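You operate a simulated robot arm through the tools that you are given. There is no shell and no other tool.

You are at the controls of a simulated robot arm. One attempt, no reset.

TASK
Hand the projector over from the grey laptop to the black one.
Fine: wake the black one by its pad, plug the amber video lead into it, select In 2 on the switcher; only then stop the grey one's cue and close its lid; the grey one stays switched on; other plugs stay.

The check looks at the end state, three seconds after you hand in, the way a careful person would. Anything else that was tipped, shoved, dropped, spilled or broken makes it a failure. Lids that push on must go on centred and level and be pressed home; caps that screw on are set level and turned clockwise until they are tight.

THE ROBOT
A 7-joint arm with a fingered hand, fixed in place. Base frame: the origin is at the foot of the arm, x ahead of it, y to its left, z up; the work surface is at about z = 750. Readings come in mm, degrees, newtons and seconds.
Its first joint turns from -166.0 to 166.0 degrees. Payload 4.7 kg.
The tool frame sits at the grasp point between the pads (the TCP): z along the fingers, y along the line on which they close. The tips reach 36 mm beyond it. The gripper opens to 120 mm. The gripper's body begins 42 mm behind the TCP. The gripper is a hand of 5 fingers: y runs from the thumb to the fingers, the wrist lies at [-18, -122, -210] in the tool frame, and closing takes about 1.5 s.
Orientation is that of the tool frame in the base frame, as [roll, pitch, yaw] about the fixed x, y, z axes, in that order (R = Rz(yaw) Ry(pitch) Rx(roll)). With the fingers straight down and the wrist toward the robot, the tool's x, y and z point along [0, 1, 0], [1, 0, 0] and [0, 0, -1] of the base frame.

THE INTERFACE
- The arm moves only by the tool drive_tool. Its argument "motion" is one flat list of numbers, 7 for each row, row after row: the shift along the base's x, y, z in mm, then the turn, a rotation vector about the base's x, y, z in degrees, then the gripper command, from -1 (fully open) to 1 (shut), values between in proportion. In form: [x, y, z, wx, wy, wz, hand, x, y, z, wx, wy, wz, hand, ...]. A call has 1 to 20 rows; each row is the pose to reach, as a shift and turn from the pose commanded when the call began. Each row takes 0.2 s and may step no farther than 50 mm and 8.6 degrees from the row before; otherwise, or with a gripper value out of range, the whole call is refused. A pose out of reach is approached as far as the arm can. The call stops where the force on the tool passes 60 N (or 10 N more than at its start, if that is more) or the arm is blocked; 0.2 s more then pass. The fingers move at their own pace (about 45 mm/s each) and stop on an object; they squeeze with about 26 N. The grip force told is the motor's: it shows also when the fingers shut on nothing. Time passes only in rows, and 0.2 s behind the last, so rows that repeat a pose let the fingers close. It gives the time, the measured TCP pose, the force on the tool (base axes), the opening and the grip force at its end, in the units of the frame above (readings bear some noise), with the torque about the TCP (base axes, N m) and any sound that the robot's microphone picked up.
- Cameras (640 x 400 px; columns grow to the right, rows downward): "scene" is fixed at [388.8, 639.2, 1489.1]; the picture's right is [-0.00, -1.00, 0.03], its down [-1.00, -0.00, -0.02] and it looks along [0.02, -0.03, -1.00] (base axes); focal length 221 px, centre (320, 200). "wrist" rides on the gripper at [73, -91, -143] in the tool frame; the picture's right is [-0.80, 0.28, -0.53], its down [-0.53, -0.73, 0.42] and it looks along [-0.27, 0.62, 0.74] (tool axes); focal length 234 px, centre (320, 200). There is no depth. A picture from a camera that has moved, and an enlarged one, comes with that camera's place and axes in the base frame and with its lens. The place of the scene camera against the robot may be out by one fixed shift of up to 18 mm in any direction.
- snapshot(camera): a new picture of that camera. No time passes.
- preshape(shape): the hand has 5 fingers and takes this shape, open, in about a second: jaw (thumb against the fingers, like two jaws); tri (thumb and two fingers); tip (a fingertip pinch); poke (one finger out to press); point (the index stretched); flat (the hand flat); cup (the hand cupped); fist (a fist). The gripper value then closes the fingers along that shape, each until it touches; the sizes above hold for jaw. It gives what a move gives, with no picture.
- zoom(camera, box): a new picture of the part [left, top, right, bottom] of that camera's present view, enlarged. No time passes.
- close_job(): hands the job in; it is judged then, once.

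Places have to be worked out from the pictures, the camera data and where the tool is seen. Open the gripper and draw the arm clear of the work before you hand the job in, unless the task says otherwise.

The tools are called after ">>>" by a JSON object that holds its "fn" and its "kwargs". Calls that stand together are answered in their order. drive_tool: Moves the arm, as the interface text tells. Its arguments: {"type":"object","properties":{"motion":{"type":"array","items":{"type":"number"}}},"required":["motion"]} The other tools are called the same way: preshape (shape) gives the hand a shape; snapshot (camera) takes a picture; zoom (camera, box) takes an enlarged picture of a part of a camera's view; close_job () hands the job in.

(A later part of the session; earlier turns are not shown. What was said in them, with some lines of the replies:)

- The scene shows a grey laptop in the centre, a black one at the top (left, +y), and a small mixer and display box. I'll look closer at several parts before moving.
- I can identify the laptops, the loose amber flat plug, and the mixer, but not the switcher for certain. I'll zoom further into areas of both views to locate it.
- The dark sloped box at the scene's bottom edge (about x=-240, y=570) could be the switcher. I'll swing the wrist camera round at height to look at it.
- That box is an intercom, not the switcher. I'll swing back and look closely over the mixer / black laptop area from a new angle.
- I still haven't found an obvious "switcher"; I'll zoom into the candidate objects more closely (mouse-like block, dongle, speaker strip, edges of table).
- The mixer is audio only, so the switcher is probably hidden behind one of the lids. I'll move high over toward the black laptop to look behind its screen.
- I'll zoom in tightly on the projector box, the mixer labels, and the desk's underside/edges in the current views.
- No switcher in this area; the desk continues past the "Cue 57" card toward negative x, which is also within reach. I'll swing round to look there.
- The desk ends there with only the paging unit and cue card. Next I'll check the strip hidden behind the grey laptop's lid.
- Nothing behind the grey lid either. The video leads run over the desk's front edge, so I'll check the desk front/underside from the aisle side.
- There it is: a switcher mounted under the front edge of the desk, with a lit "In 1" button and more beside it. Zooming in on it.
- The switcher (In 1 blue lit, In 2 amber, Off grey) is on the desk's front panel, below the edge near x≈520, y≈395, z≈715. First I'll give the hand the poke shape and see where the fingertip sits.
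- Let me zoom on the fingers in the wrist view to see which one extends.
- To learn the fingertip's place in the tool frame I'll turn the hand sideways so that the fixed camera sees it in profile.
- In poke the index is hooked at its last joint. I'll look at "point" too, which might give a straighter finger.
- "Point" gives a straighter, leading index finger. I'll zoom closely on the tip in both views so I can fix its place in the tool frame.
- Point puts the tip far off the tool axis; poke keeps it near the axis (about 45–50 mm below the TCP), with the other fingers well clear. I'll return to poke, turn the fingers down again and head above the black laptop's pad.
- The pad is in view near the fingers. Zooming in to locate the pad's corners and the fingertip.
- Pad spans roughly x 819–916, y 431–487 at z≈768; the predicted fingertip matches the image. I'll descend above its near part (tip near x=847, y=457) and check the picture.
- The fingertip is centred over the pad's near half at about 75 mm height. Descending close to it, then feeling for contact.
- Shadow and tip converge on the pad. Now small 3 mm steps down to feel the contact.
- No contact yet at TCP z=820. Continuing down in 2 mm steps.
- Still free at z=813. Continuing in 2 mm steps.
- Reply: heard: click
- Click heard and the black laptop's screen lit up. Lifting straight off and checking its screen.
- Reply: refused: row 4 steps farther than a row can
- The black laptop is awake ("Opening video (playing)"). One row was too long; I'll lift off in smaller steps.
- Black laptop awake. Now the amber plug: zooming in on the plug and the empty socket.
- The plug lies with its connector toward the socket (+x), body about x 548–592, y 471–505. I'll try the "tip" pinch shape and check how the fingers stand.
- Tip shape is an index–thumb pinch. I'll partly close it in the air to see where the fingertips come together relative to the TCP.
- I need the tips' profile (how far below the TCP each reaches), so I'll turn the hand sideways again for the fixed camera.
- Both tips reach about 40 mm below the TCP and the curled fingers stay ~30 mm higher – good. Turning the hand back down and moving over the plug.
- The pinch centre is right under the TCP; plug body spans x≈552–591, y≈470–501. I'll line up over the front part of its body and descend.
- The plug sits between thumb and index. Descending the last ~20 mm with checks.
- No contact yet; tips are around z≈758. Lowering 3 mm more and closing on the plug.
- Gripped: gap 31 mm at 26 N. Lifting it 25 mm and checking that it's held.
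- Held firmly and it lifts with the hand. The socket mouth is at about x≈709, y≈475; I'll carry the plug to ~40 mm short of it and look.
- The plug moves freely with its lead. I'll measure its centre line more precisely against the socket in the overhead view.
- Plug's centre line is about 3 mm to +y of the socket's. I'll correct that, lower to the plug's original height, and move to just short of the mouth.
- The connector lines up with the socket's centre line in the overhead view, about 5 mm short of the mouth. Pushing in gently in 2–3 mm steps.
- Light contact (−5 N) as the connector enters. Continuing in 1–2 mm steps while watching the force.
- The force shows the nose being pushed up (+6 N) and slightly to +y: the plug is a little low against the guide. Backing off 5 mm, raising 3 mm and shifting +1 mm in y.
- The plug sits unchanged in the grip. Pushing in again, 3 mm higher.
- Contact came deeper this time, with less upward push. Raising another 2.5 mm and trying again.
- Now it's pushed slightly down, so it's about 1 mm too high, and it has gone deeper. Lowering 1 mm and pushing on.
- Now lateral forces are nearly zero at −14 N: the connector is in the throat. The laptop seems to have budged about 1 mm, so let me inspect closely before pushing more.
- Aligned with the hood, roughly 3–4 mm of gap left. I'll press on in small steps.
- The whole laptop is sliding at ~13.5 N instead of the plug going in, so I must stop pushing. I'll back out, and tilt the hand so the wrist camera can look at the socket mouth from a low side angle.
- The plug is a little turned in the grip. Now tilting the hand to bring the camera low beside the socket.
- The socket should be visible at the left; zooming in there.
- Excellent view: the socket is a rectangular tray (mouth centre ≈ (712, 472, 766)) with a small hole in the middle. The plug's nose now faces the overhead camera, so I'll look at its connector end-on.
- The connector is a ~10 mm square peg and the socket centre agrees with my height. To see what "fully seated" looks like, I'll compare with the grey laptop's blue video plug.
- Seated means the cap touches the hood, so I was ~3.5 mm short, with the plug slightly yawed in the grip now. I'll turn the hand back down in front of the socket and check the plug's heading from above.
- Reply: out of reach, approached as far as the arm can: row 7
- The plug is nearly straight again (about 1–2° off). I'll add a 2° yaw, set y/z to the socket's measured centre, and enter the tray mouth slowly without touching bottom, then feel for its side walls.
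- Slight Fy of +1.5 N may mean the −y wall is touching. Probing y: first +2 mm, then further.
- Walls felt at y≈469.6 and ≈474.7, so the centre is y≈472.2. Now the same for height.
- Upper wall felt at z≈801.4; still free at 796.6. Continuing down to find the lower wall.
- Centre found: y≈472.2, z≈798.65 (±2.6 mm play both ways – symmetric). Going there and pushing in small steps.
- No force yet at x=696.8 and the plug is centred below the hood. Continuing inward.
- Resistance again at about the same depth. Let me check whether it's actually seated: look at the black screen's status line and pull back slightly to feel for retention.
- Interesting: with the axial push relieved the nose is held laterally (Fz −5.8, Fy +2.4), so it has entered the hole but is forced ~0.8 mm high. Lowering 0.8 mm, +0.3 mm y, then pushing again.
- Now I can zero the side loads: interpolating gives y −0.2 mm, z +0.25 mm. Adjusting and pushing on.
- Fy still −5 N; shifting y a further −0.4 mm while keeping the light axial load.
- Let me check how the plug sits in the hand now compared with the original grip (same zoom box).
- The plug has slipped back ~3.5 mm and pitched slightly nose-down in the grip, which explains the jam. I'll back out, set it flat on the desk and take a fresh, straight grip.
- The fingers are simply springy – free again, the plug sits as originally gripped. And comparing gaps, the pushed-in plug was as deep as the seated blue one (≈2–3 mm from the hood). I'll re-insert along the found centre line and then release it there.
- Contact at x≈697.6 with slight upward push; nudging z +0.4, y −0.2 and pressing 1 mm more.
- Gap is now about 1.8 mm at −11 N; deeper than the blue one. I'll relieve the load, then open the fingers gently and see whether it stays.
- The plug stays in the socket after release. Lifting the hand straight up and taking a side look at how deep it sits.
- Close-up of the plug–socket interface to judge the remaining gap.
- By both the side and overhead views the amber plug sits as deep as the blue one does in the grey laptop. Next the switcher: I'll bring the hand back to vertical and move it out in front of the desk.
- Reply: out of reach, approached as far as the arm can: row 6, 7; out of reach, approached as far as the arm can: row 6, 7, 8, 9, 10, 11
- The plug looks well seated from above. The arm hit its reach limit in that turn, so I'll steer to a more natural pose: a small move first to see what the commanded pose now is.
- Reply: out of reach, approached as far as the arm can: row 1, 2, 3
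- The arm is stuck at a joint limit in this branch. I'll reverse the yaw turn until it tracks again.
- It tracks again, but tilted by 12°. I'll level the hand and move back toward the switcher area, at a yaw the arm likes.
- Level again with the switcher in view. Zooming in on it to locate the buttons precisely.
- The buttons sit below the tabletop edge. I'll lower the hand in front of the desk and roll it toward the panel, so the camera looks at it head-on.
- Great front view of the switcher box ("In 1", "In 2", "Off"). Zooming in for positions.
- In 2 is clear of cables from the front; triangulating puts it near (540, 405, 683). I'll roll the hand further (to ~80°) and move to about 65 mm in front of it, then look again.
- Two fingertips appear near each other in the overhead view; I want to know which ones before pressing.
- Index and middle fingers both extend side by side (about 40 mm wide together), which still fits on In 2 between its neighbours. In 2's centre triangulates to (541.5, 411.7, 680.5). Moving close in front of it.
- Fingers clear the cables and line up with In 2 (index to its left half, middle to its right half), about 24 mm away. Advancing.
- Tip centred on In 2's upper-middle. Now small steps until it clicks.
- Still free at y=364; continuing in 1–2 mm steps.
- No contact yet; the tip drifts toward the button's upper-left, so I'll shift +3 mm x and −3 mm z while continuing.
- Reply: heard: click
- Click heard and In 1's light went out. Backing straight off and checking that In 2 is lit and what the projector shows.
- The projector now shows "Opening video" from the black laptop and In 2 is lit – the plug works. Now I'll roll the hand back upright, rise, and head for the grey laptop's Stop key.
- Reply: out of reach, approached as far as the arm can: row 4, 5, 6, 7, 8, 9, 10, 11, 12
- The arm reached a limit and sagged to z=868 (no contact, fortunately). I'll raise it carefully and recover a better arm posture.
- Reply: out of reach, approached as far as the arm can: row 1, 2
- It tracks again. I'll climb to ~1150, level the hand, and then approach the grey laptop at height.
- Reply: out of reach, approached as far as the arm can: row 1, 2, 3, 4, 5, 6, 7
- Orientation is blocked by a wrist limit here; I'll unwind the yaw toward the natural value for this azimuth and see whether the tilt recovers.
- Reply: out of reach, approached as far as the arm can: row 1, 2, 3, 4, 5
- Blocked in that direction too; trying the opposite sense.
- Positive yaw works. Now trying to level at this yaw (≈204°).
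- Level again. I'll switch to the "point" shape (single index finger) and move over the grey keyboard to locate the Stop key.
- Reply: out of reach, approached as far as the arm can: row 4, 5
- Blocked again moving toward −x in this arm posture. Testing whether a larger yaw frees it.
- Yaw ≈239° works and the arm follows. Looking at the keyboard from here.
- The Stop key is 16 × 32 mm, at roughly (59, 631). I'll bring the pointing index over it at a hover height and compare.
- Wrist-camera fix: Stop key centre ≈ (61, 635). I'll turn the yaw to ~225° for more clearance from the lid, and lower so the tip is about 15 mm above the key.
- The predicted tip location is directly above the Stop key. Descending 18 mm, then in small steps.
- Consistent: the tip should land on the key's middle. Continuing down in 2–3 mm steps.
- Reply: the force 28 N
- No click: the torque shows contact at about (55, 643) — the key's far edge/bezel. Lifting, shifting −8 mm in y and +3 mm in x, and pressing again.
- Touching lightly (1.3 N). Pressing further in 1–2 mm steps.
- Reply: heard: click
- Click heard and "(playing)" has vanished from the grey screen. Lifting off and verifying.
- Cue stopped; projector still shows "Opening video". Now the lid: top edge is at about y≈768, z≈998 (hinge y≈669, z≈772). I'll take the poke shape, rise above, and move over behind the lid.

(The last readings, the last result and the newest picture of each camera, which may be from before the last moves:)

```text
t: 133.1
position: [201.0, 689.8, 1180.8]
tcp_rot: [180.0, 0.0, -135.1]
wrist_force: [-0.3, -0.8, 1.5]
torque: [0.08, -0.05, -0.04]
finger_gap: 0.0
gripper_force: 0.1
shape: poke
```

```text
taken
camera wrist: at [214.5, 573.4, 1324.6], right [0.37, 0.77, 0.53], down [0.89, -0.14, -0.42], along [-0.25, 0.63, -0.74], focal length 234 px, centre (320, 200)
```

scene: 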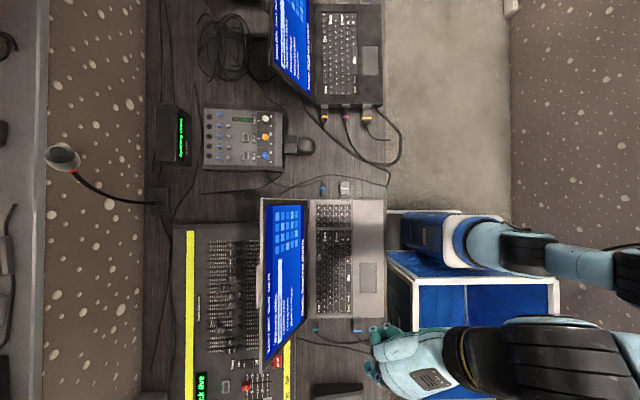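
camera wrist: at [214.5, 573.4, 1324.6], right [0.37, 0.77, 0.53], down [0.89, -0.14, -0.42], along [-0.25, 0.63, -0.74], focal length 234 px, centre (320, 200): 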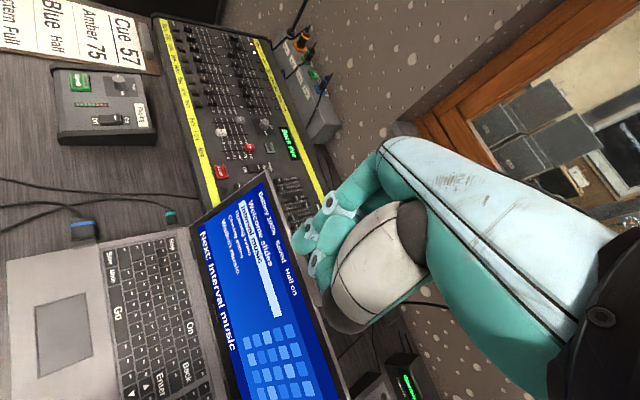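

Tracking fine. Let me measure the lid's top edge from this view before going behind it.

>>> {"fn": "zoom", "kwargs": {"camera": "wrist", "box": [170, 140, 370, 400]}}

>>> {"fn": "drive_tool", "kwargs": {"motion": [3, 35, 0, 0, 0, -2, -1, 6, 70, 0, 0, 0, -4, -1, 10, 105, 0, 0, 0, -6, -1, 12, 135, 0, 0, 0, -8, -1]}}

>>> {"fn": "snapshot", "kwargs": {"camera": "wrist"}}

>>> {"fn": "zoom", "kwargs": {"camera": "scene", "box": [200, 180, 420, 380]}}

```text
1.54 times, centred on (270, 270) of wrist
camera zoom: at [214.5, 573.4, 1324.6], right [0.37, 0.77, 0.53], down [0.89, -0.14, -0.42], along [-0.25, 0.63, -0.74], focal length 360 px, centre (397, 92)
```

zoom: 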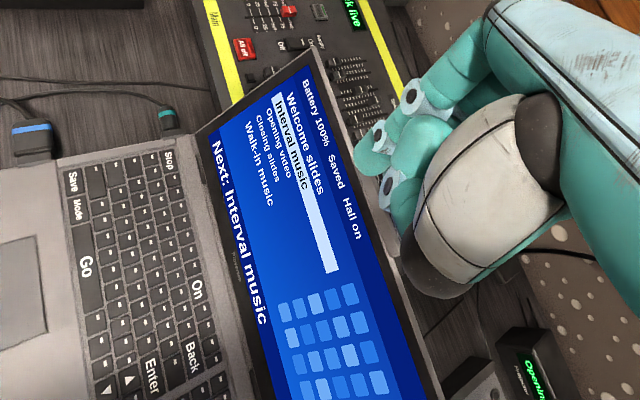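

```text
t: 134.1
position: [213.6, 823.3, 1180.0]
tcp_rot: [-180.0, -0.1, -143.3]
wrist_force: [-0.8, 0.0, 1.7]
torque: [0.04, -0.03, -0.01]
finger_gap: 0.0
gripper_force: 0.1
shape: poke
```

```text
taken
camera wrist: at [210.0, 708.1, 1323.7], right [0.48, 0.71, 0.52], down [0.87, -0.27, -0.42], along [-0.16, 0.66, -0.74], focal length 234 px, centre (320, 200)
```

wrist: 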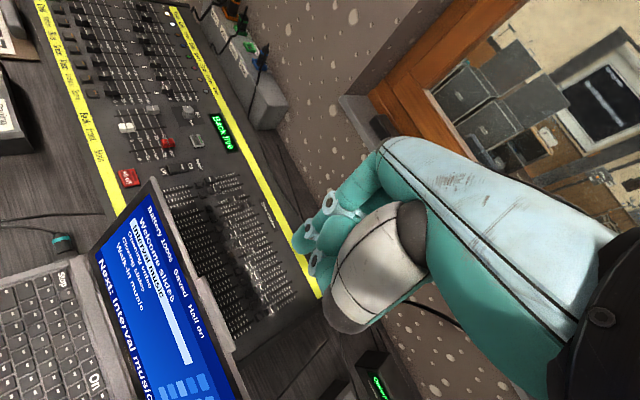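

```text
2.00 times, centred on (310, 280) of scene
camera zoom: at [388.8, 639.2, 1489.1], right [0.0, -1.0, 0.03], down [-1.0, 0.0, -0.02], along [0.02, -0.03, -1.0], focal length 442 px, centre (340, 40)
```

zoom: 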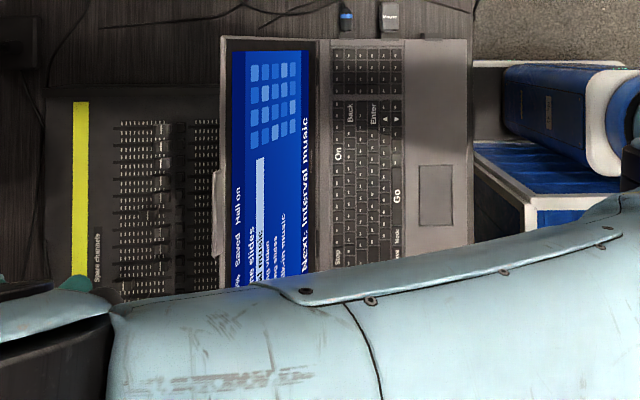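

Top edge fixes at y≈766, z≈988. I'll come down behind the lid with the fingertips ~25 mm below its top edge, keeping ~35 mm away from it.

>>> {"fn": "drive_tool", "kwargs": {"motion": [0, 0, -45, 0, 0, 0, -1, 0, -2, -90, 0, 0, 0, -1, 0, -5, -130, 0, 0, 0, -1, 0, -8, -165, 0, 0, 0, -1, 0, -8, -183, 0, 0, 0, -1]}}

>>> {"fn": "snapshot", "kwargs": {"camera": "wrist"}}

>>> {"fn": "zoom", "kwargs": {"camera": "wrist", "box": [0, 100, 340, 400]}}

>>> {"fn": "snapshot", "kwargs": {"camera": "scene"}}

```text
t: 135.3
position: [215.5, 817.2, 996.3]
tcp_rot: [-180.0, 0.0, -143.2]
wrist_force: [0.2, 0.0, 0.5]
torque: [0.0, 0.0, 0.02]
finger_gap: 0.2
gripper_force: 0.1
shape: poke
```

```text
taken
camera wrist: at [212.1, 700.2, 1141.0], right [0.48, 0.71, 0.52], down [0.87, -0.27, -0.42], along [-0.16, 0.66, -0.74], focal length 234 px, centre (320, 200)
```

wrist: 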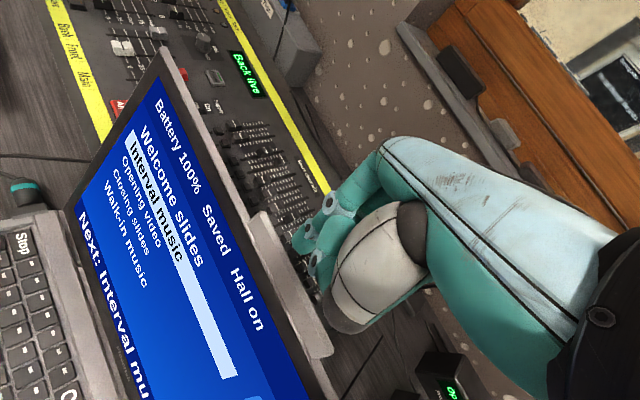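

```text
1.33 times, centred on (170, 250) of wrist
camera zoom: at [212.1, 700.2, 1141.0], right [0.48, 0.71, 0.52], down [0.87, -0.27, -0.42], along [-0.16, 0.66, -0.74], focal length 312 px, centre (520, 133)
```

zoom: 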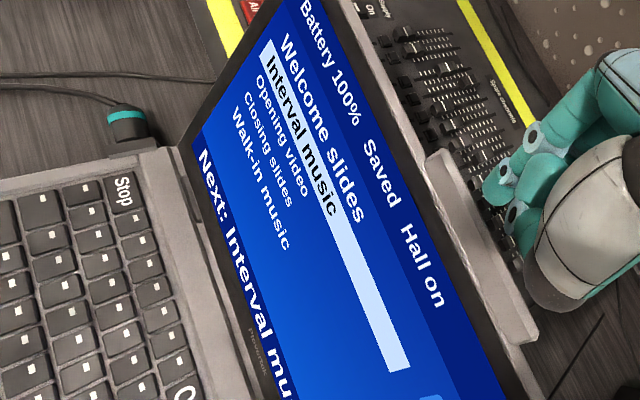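

```text
taken
```

scene: 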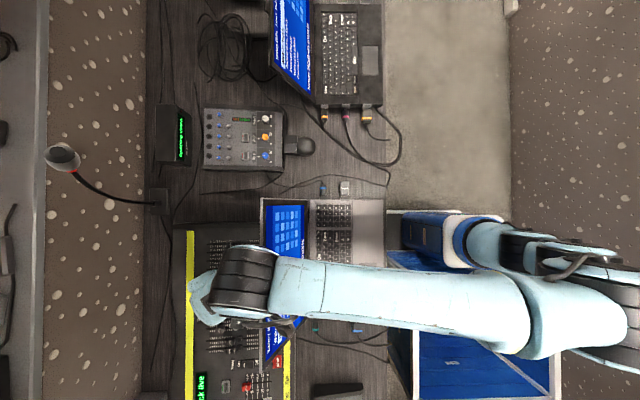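

Hand is behind the lid, above the fader desk. Closing in on the lid's back until light contact.

>>> {"fn": "drive_tool", "kwargs": {"motion": [0, -12, 0, 0, 0, 0, -1, 0, -22, 0, 0, 0, 0, -1, 0, -30, 0, 0, 0, 0, -1]}}

>>> {"fn": "drive_tool", "kwargs": {"motion": [0, -8, 2, 0, 0, 0, -1, 0, -16, 4, 0, 0, 0, -1]}}

>>> {"fn": "snapshot", "kwargs": {"camera": "wrist"}}

```text
t: 136.1
position: [213.7, 784.7, 997.4]
tcp_rot: [-179.9, 0.0, -143.1]
wrist_force: [1.5, 3.8, 5.3]
torque: [-0.34, -0.12, 0.19]
finger_gap: 0.1
gripper_force: 0.2
shape: poke
```

```text
t: 136.7
position: [213.1, 770.2, 1001.7]
tcp_rot: [-179.9, -0.2, -143.1]
wrist_force: [-0.3, 3.6, 5.2]
torque: [-0.38, -0.16, 0.15]
finger_gap: 0.0
gripper_force: 0.1
shape: poke
```

```text
taken
camera wrist: at [210.1, 653.2, 1145.0], right [0.48, 0.71, 0.52], down [0.87, -0.27, -0.42], along [-0.16, 0.65, -0.74], focal length 234 px, centre (320, 200)
```

wrist: 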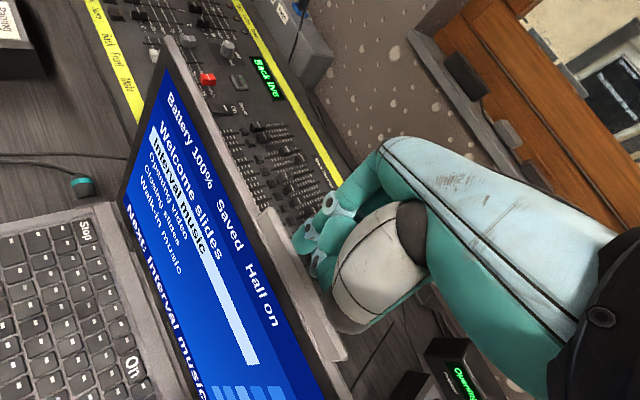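

There's contact (3.6 N back, 5 N up). The torque suggests the thumb side is touching. Looking closely before pushing on.

>>> {"fn": "zoom", "kwargs": {"camera": "wrist", "box": [240, 170, 400, 370]}}

>>> {"fn": "zoom", "kwargs": {"camera": "scene", "box": [200, 190, 330, 380]}}

```text
2.00 times, centred on (320, 270) of wrist
camera zoom: at [210.1, 653.2, 1145.0], right [0.48, 0.71, 0.52], down [0.87, -0.27, -0.42], along [-0.16, 0.65, -0.74], focal length 468 px, centre (320, 60)
```

zoom: 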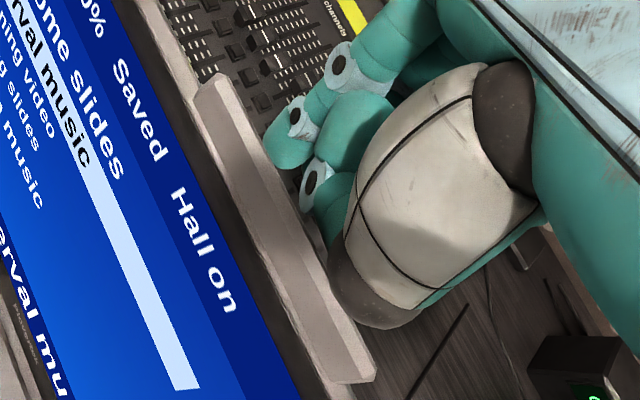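

```text
2.11 times, centred on (265, 285) of scene
camera zoom: at [388.8, 639.2, 1489.1], right [0.0, -1.0, 0.03], down [-1.0, 0.0, -0.02], along [0.02, -0.03, -1.0], focal length 465 px, centre (436, 21)
```

zoom: 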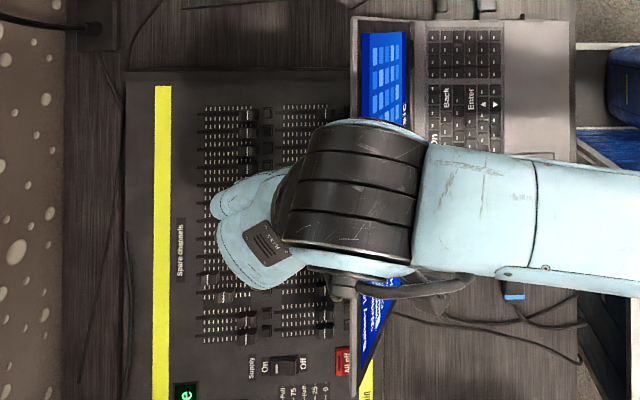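

The lid has already swung to ~100° with the thumb base pushing its top lip – that works. Continuing the push along the arc, gently.

>>> {"fn": "drive_tool", "kwargs": {"motion": [0, -12, 2, 0, 0, 0, -1, 0, -24, 3, 0, 0, 0, -1, 0, -36, 3, 0, 0, 0, -1, 0, -48, 3, 0, 0, 0, -1]}}

>>> {"fn": "zoom", "kwargs": {"camera": "wrist", "box": [150, 100, 400, 370]}}

```text
t: 137.7
position: [213.8, 722.9, 1004.2]
tcp_rot: [-179.9, 0.0, -143.1]
wrist_force: [-1.1, 1.5, 5.9]
torque: [-0.35, -0.22, 0.04]
finger_gap: 0.0
gripper_force: 0.0
shape: poke
```

```text
1.48 times, centred on (275, 235) of wrist
camera zoom: at [210.6, 605.5, 1148.4], right [0.47, 0.71, 0.52], down [0.87, -0.27, -0.42], along [-0.16, 0.66, -0.74], focal length 347 px, centre (387, 148)
```

zoom: 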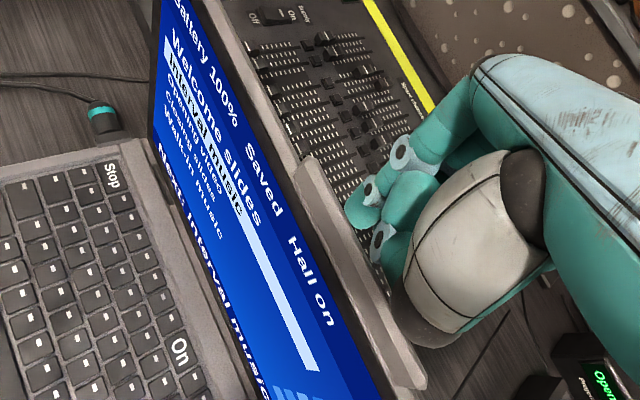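

The lid is about vertical, pressed mainly from above by the thumb. Continuing forward with a slightly relieved height.

>>> {"fn": "drive_tool", "kwargs": {"motion": [0, -12, 2, 0, 0, 0, -1, 0, -24, 2, 0, 0, 0, -1, 0, -36, 0, 0, 0, 0, -1, 0, -48, -3, 0, 0, 0, -1]}}

>>> {"fn": "zoom", "kwargs": {"camera": "wrist", "box": [150, 100, 400, 370]}}

>>> {"fn": "zoom", "kwargs": {"camera": "scene", "box": [200, 190, 400, 380]}}

```text
t: 138.7
position: [213.5, 673.4, 1000.3]
tcp_rot: [-179.9, -0.1, -143.1]
wrist_force: [1.1, 1.6, 2.7]
torque: [-0.14, -0.05, 0.06]
finger_gap: 0.0
gripper_force: 0.0
shape: poke
```

```text
1.48 times, centred on (275, 235) of wrist
camera zoom: at [211.0, 556.9, 1144.5], right [0.47, 0.71, 0.52], down [0.87, -0.27, -0.42], along [-0.16, 0.65, -0.74], focal length 347 px, centre (387, 148)
```

zoom: 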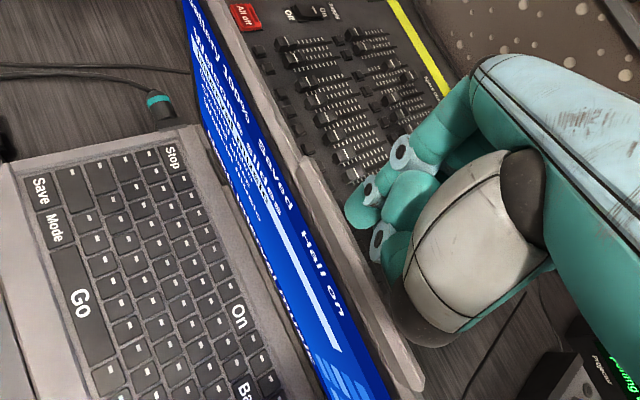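

```text
2.11 times, centred on (300, 285) of scene
camera zoom: at [388.8, 639.2, 1489.1], right [0.0, -1.0, 0.03], down [-1.0, 0.0, -0.02], along [0.02, -0.03, -1.0], focal length 465 px, centre (362, 21)
```

zoom: 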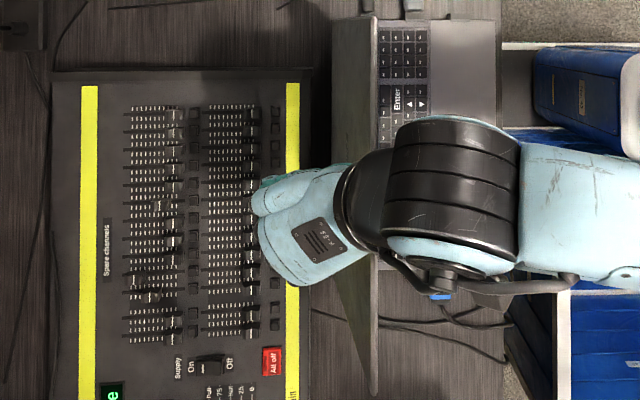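

Now past vertical (~78°), force only ~3 N. Continuing forward and down.

>>> {"fn": "drive_tool", "kwargs": {"motion": [0, -12, -3, 0, 0, 0, -1, 0, -24, -7, 0, 0, 0, -1, 0, -36, -12, 0, 0, 0, -1, 0, -48, -18, 0, 0, 0, -1, 0, -60, -25, 0, 0, 0, -1]}}

>>> {"fn": "zoom", "kwargs": {"camera": "wrist", "box": [150, 100, 400, 370]}}

>>> {"fn": "zoom", "kwargs": {"camera": "scene", "box": [200, 190, 400, 380]}}

```text
t: 139.9
position: [214.6, 614.1, 975.7]
tcp_rot: [-179.9, -0.1, -143.1]
wrist_force: [0.0, 0.3, 0.5]
torque: [0.0, 0.0, 0.04]
finger_gap: 0.2
gripper_force: 0.0
shape: poke
```

```text
1.48 times, centred on (275, 235) of wrist
camera zoom: at [211.1, 497.7, 1120.1], right [0.48, 0.71, 0.52], down [0.86, -0.27, -0.42], along [-0.16, 0.65, -0.74], focal length 347 px, centre (387, 148)
```

zoom: 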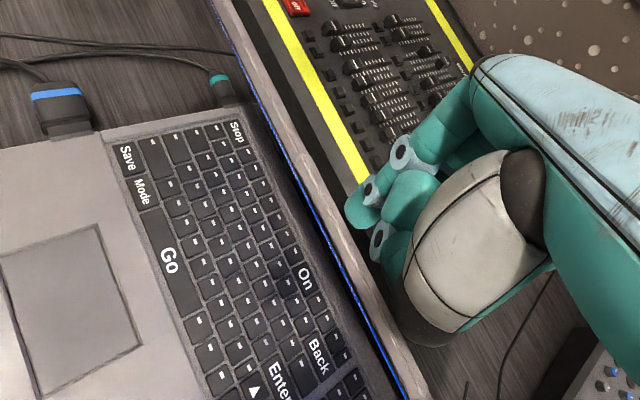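

```text
2.11 times, centred on (300, 285) of scene
camera zoom: at [388.8, 639.2, 1489.1], right [0.0, -1.0, 0.03], down [-1.0, 0.0, -0.02], along [0.02, -0.03, -1.0], focal length 465 px, centre (362, 21)
```

zoom: 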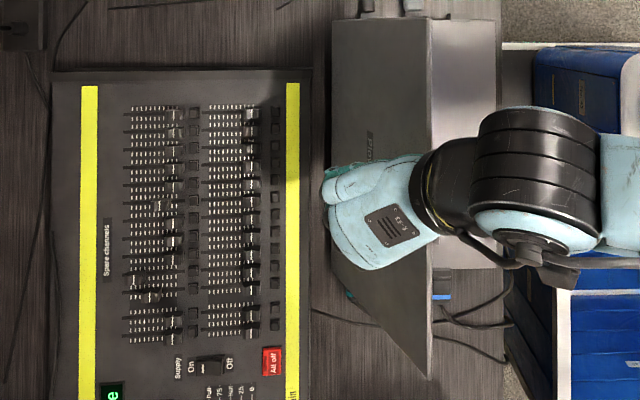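

Lid at ~62°, following with no load. Continuing forward and down so the fingers/thumb press it further closed.

>>> {"fn": "drive_tool", "kwargs": {"motion": [0, -10, -7, 0, 0, 0, -1, 0, -20, -15, 0, 0, 0, -1, 0, -34, -27, 0, 0, 0, -1, 0, -48, -40, 0, 0, 0, -1, 0, -58, -50, 0, 0, 0, -1]}}

>>> {"fn": "zoom", "kwargs": {"camera": "wrist", "box": [150, 100, 400, 370]}}

>>> {"fn": "zoom", "kwargs": {"camera": "scene", "box": [200, 190, 400, 380]}}

```text
t: 141.1
position: [215.1, 555.8, 926.5]
tcp_rot: [-179.9, -0.1, -143.2]
wrist_force: [0.0, 0.4, 0.0]
torque: [0.0, 0.02, 0.0]
finger_gap: 0.0
gripper_force: 0.0
shape: poke
```

```text
1.48 times, centred on (275, 235) of wrist
camera zoom: at [211.0, 439.6, 1069.8], right [0.47, 0.71, 0.52], down [0.87, -0.27, -0.42], along [-0.16, 0.66, -0.74], focal length 347 px, centre (387, 148)
```

zoom: 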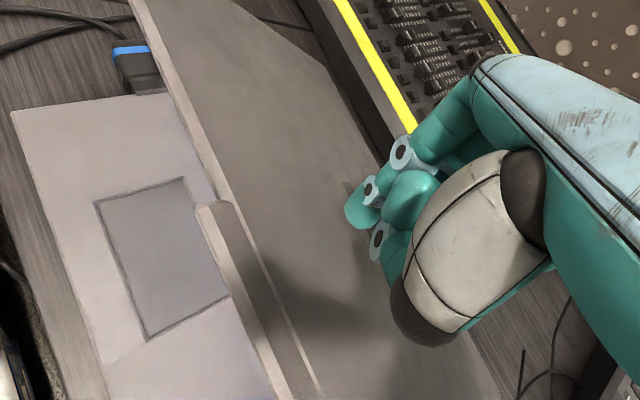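

```text
2.11 times, centred on (300, 285) of scene
camera zoom: at [388.8, 639.2, 1489.1], right [0.0, -1.0, 0.03], down [-1.0, 0.0, -0.02], along [0.02, -0.03, -1.0], focal length 465 px, centre (362, 21)
```

zoom: 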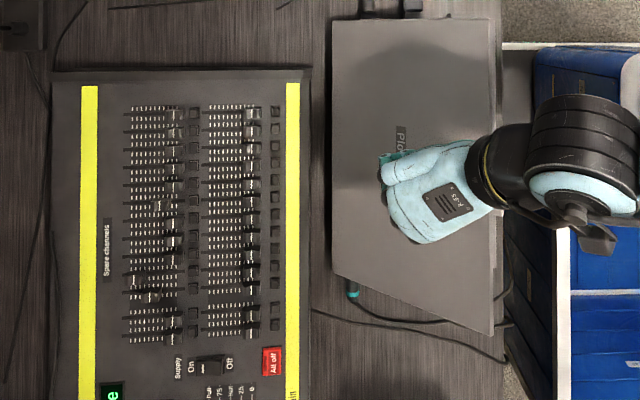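

The lid is now falling shut by itself with damping. I'll hold the hand just above and let time pass, then check.

>>> {"fn": "drive_tool", "kwargs": {"motion": [0, 0, 5, 0, 0, 0, -1, 0, 0, 5, 0, 0, 0, -1, 0, 0, 5, 0, 0, 0, -1, 0, 0, 5, 0, 0, 0, -1, 0, 0, 5, 0, 0, 0, -1, 0, 0, 5, 0, 0, 0, -1]}}

>>> {"fn": "zoom", "kwargs": {"camera": "wrist", "box": [0, 60, 400, 400]}}

>>> {"fn": "zoom", "kwargs": {"camera": "scene", "box": [200, 190, 400, 380]}}

```text
t: 142.5
position: [213.7, 556.0, 930.6]
tcp_rot: [-179.9, 0.0, -143.2]
wrist_force: [-0.1, 1.0, -0.3]
torque: [-0.02, -0.02, -0.04]
finger_gap: 0.0
gripper_force: 0.0
shape: poke
```

```text
1.18 times, centred on (200, 230) of wrist
camera zoom: at [210.8, 439.5, 1075.0], right [0.48, 0.71, 0.52], down [0.87, -0.27, -0.42], along [-0.16, 0.66, -0.74], focal length 276 px, centre (461, 165)
```

zoom: 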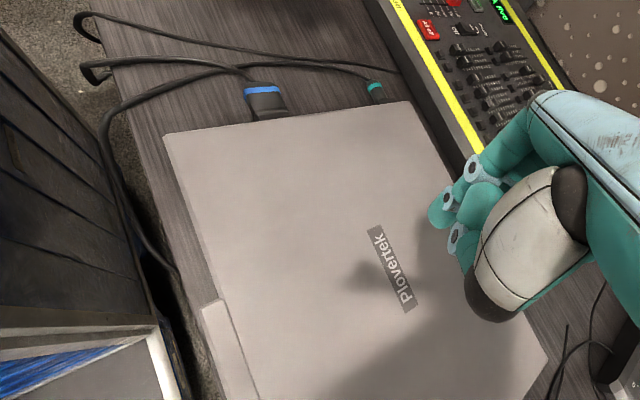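

```text
2.11 times, centred on (300, 285) of scene
camera zoom: at [388.8, 639.2, 1489.1], right [0.0, -1.0, 0.03], down [-1.0, 0.0, -0.02], along [0.02, -0.03, -1.0], focal length 465 px, centre (362, 21)
```

zoom: 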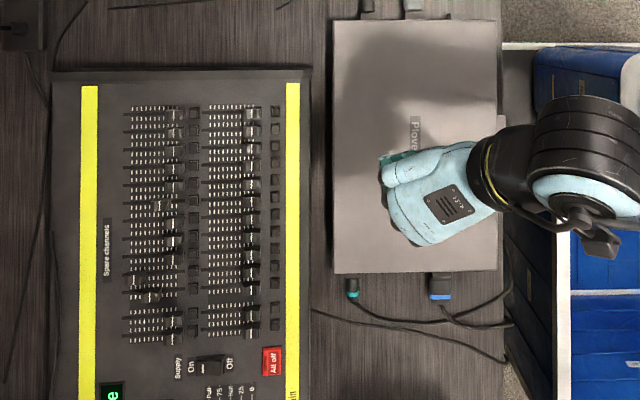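

The lid has closed. I'll press lightly near its front edge to be sure it is fully down.

>>> {"fn": "drive_tool", "kwargs": {"motion": [0, -30, 0, 0, 0, 0, -1, 0, -65, -20, 0, 0, 0, -1, 0, -80, -55, 0, 0, 0, -1, 0, -80, -80, 0, 0, 0, -1]}}

>>> {"fn": "drive_tool", "kwargs": {"motion": [0, 0, -4, 0, 0, 0, -1, 0, 0, -8, 0, 0, 0, -1, 0, 0, -12, 0, 0, 0, -1]}}

```text
t: 143.5
position: [212.7, 476.2, 849.4]
tcp_rot: [-180.0, 0.0, -143.0]
wrist_force: [0.4, 0.1, 0.2]
torque: [0.01, 0.03, 0.03]
finger_gap: 0.0
gripper_force: 0.1
shape: poke
```

```text
t: 144.3
position: [213.0, 475.5, 837.6]
tcp_rot: [-179.9, 0.0, -143.1]
wrist_force: [0.5, 0.4, 0.5]
torque: [0.03, -0.03, 0.0]
finger_gap: 0.3
gripper_force: 0.0
shape: poke
```

>>> {"fn": "drive_tool", "kwargs": {"motion": [0, 0, -3, 0, 0, 0, -1, 0, 0, -5, 0, 0, 0, -1]}}

>>> {"fn": "drive_tool", "kwargs": {"motion": [0, 0, -2, 0, 0, 0, -1, 0, 0, -4, 0, 0, 0, -1]}}

```text
t: 144.9
position: [213.4, 475.0, 832.9]
tcp_rot: [-179.9, 0.0, -143.0]
wrist_force: [-0.1, 0.6, 0.5]
torque: [0.01, 0.0, 0.01]
finger_gap: 0.3
gripper_force: 0.1
shape: poke
```

```text
t: 145.5
position: [214.1, 476.9, 829.5]
tcp_rot: [-179.8, 0.0, -143.2]
wrist_force: [-0.1, -0.1, 0.1]
torque: [-0.02, 0.0, 0.0]
finger_gap: 0.0
gripper_force: 0.0
shape: poke
```

Not yet touching at 829; continuing down in small steps until light contact.

>>> {"fn": "drive_tool", "kwargs": {"motion": [0, 0, -2, 0, 0, 0, -1, 0, 0, -4, 0, 0, 0, -1]}}

>>> {"fn": "drive_tool", "kwargs": {"motion": [0, 0, -1.5, 0, 0, 0, -1, 0, 0, -3, 0, 0, 0, -1]}}

>>> {"fn": "zoom", "kwargs": {"camera": "wrist", "box": [150, 120, 400, 330]}}

```text
t: 146.1
position: [213.6, 475.4, 826.8]
tcp_rot: [-179.9, 0.1, -143.1]
wrist_force: [-0.9, 0.1, -1.8]
torque: [0.0, 0.01, -0.01]
finger_gap: 0.0
gripper_force: 0.0
shape: poke
```

```text
t: 146.7
position: [213.8, 475.4, 823.5]
tcp_rot: [-179.9, -0.1, -143.2]
wrist_force: [-0.7, -0.2, 3.5]
torque: [0.02, -0.01, 0.04]
finger_gap: 0.0
gripper_force: 0.1
shape: poke
```

```text
1.90 times, centred on (275, 225) of wrist
camera zoom: at [210.8, 359.5, 967.2], right [0.48, 0.71, 0.52], down [0.86, -0.27, -0.42], along [-0.16, 0.66, -0.74], focal length 446 px, centre (406, 152)
```

zoom: 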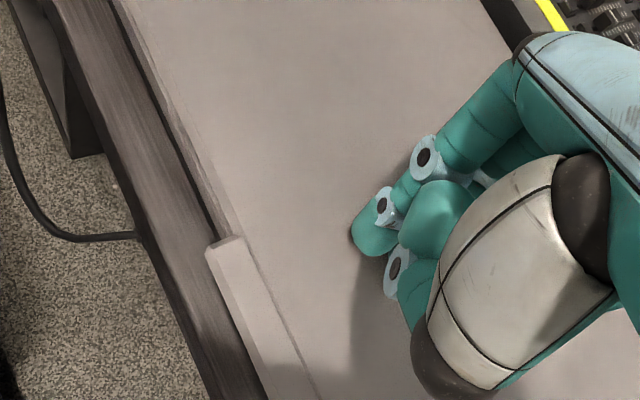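

Contact at 3.5 N. A slight extra press, then lift away.

>>> {"fn": "drive_tool", "kwargs": {"motion": [0, 0, -1, 0, 0, 0, -1, 0, 0, -1.5, 0, 0, 0, -1]}}

>>> {"fn": "drive_tool", "kwargs": {"motion": [0, 0, 8, 0, 0, 0, -1, 0, 0, 30, 0, 0, 0, -1, 0, 0, 70, 0, 0, 0, -1, 0, -10, 110, 0, 0, 0, -1, 0, -20, 155, 0, 0, 0, -1, 0, -30, 200, 0, 0, 0, -1, 0, -40, 245, 0, 0, 0, -1, 0, -50, 285, 0, 0, 0, -1]}}

>>> {"fn": "snapshot", "kwargs": {"camera": "scene"}}

>>> {"fn": "snapshot", "kwargs": {"camera": "wrist"}}

```text
t: 147.3
position: [213.6, 477.8, 823.6]
tcp_rot: [180.0, 0.1, -143.1]
wrist_force: [-1.5, 1.4, 15.6]
torque: [0.1, -0.14, 0.01]
finger_gap: 0.1
gripper_force: 0.0
shape: poke
```

```text
t: 149.1
position: [214.6, 424.3, 1107.3]
tcp_rot: [-179.8, 0.0, -143.1]
wrist_force: [-0.5, 0.2, -0.1]
torque: [-0.01, 0.03, 0.04]
finger_gap: 0.0
gripper_force: 0.1
shape: poke
```

```text
taken
```

scene: 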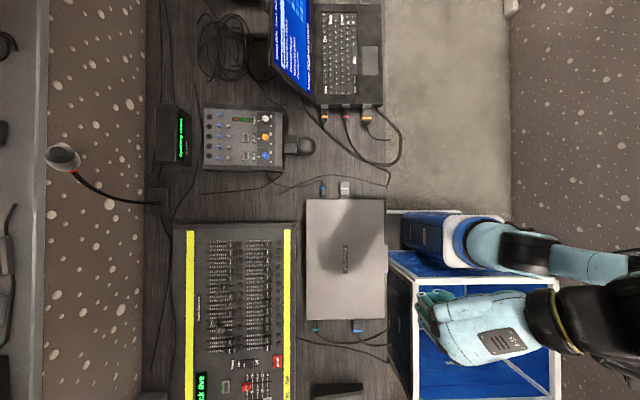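

```text
taken
camera wrist: at [210.6, 309.1, 1250.9], right [0.48, 0.71, 0.52], down [0.87, -0.27, -0.42], along [-0.16, 0.65, -0.74], focal length 234 px, centre (320, 200)
```

wrist: 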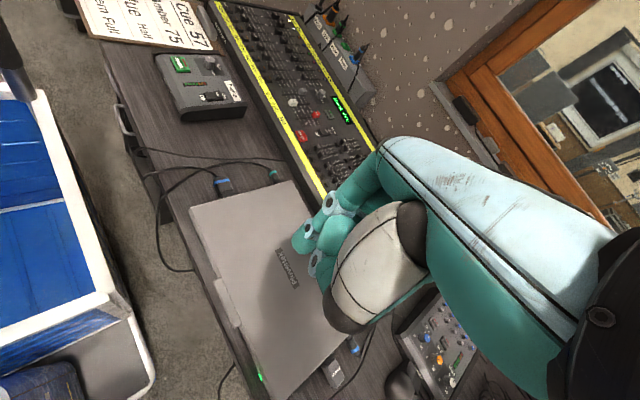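

Lid shut, and the grey laptop's green power light is still on. Final checks: the plugs on both laptops, projector display, and surroundings.

>>> {"fn": "zoom", "kwargs": {"camera": "scene", "box": [290, 170, 410, 350]}}

>>> {"fn": "zoom", "kwargs": {"camera": "scene", "box": [260, 0, 420, 130]}}

>>> {"fn": "zoom", "kwargs": {"camera": "scene", "box": [150, 90, 310, 190]}}

>>> {"fn": "zoom", "kwargs": {"camera": "wrist", "box": [200, 330, 380, 400]}}

>>> {"fn": "zoom", "kwargs": {"camera": "scene", "box": [160, 220, 310, 400]}}

```text
2.22 times, centred on (350, 260) of scene
camera zoom: at [388.8, 639.2, 1489.1], right [0.0, -1.0, 0.03], down [-1.0, 0.0, -0.02], along [0.02, -0.03, -1.0], focal length 491 px, centre (253, 67)
```

zoom: 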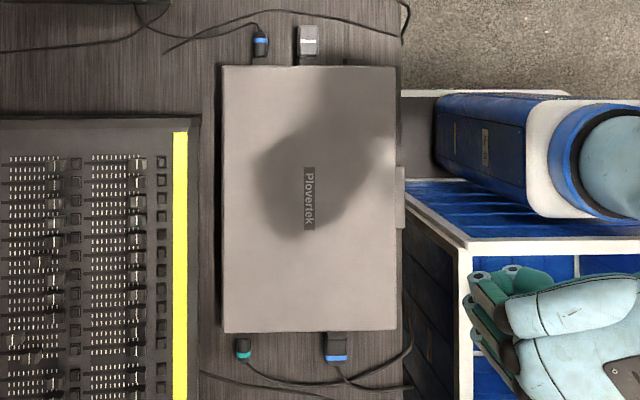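

```text
3.08 times, centred on (340, 65) of scene
camera zoom: at [388.8, 639.2, 1489.1], right [0.0, -1.0, 0.03], down [-1.0, 0.0, -0.02], along [0.02, -0.03, -1.0], focal length 680 px, centre (258, 615)
```

zoom: 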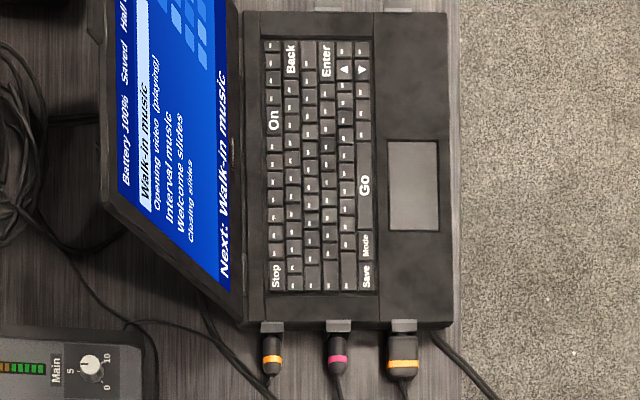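

```text
4.00 times, centred on (230, 140) of scene
camera zoom: at [388.8, 639.2, 1489.1], right [0.0, -1.0, 0.03], down [-1.0, 0.0, -0.02], along [0.02, -0.03, -1.0], focal length 884 px, centre (680, 440)
```

zoom: 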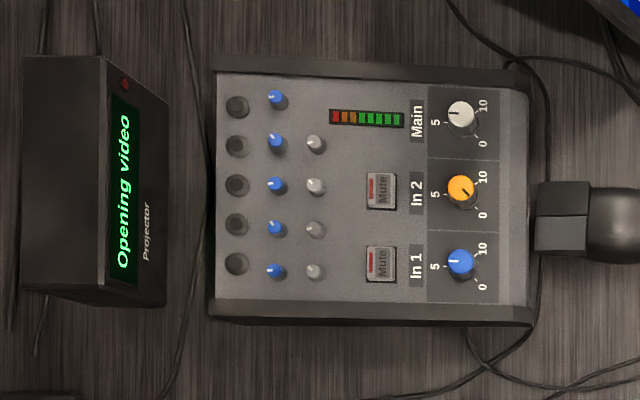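

```text
3.56 times, centred on (290, 365) of wrist
camera zoom: at [210.6, 309.1, 1250.9], right [0.48, 0.71, 0.52], down [0.87, -0.27, -0.42], along [-0.16, 0.65, -0.74], focal length 833 px, centre (427, -387)
```

zoom: 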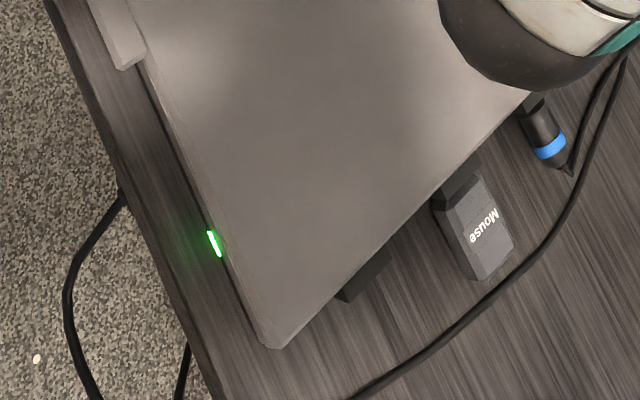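

```text
2.22 times, centred on (235, 310) of scene
camera zoom: at [388.8, 639.2, 1489.1], right [0.0, -1.0, 0.03], down [-1.0, 0.0, -0.02], along [0.02, -0.03, -1.0], focal length 491 px, centre (509, -44)
```

zoom: 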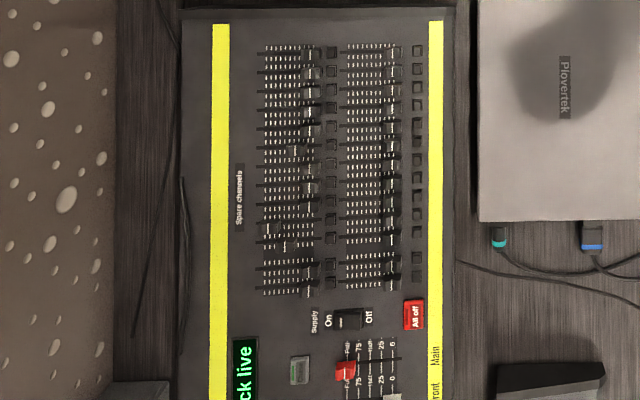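

Everything checks out: black awake, amber plug in, projector on "Opening video", grey stopped, lid shut and still powered, other plugs in place. Drawing the arm clear and opening the hand.

>>> {"fn": "drive_tool", "kwargs": {"motion": [5, -20, 20, 0, 0, 0, -1, 10, -45, 40, 0, 0, 0, -1, 15, -70, 50, 0, 0, 0, -1]}}

>>> {"fn": "preshape", "kwargs": {"shape": "jaw"}}

>>> {"fn": "snapshot", "kwargs": {"camera": "scene"}}

```text
t: 149.9
position: [229.2, 356.4, 1156.6]
tcp_rot: [-179.8, -0.1, -143.1]
wrist_force: [0.5, 0.7, 0.4]
torque: [-0.04, 0.0, 0.02]
finger_gap: 0.0
gripper_force: 0.1
shape: poke
```

```text
t: 150.8
position: [228.8, 357.4, 1156.7]
tcp_rot: [-179.9, 0.0, -143.1]
wrist_force: [-0.8, -0.6, 1.0]
torque: [0.0, 0.02, 0.02]
finger_gap: 119.8
gripper_force: 0.2
shape: jaw
```

```text
taken
```

scene: 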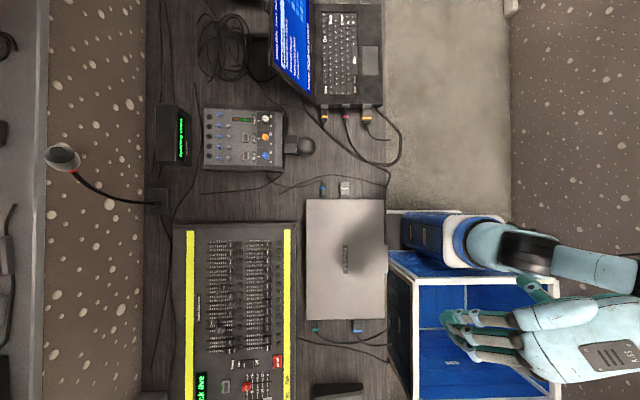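

The arm is clear of the desk with the hand open, and every part of the handover is verified. Handing in the job.

>>> {"fn": "close_job", "kwargs": {}}

```text
The job is handed in.
```

The projector is handed over to the black laptop. It shows "Opening video" from that machine, and the job is handed in.

- **Black laptop:** I woke it with a click on its pad and plugged the amber video lead into its empty socket.
- **Switcher:** In 2 is selected. The buttons are on the panel under the desk's front edge, and the projector changed over when I pressed it.
- **Grey laptop:** After that I pressed Stop, and the "(playing)" mark went off its screen. I then closed its lid, and its green power light is still on.
- **Other plugs:** All the others are still in place on both laptops.

**Black laptop moved:** It slid about 5–6 mm away from the plug and turned slightly, because the lead took several tries to seat. I left it there because I couldn't reach its far side to push it back.

The hand is open and the arm is clear of the desk.
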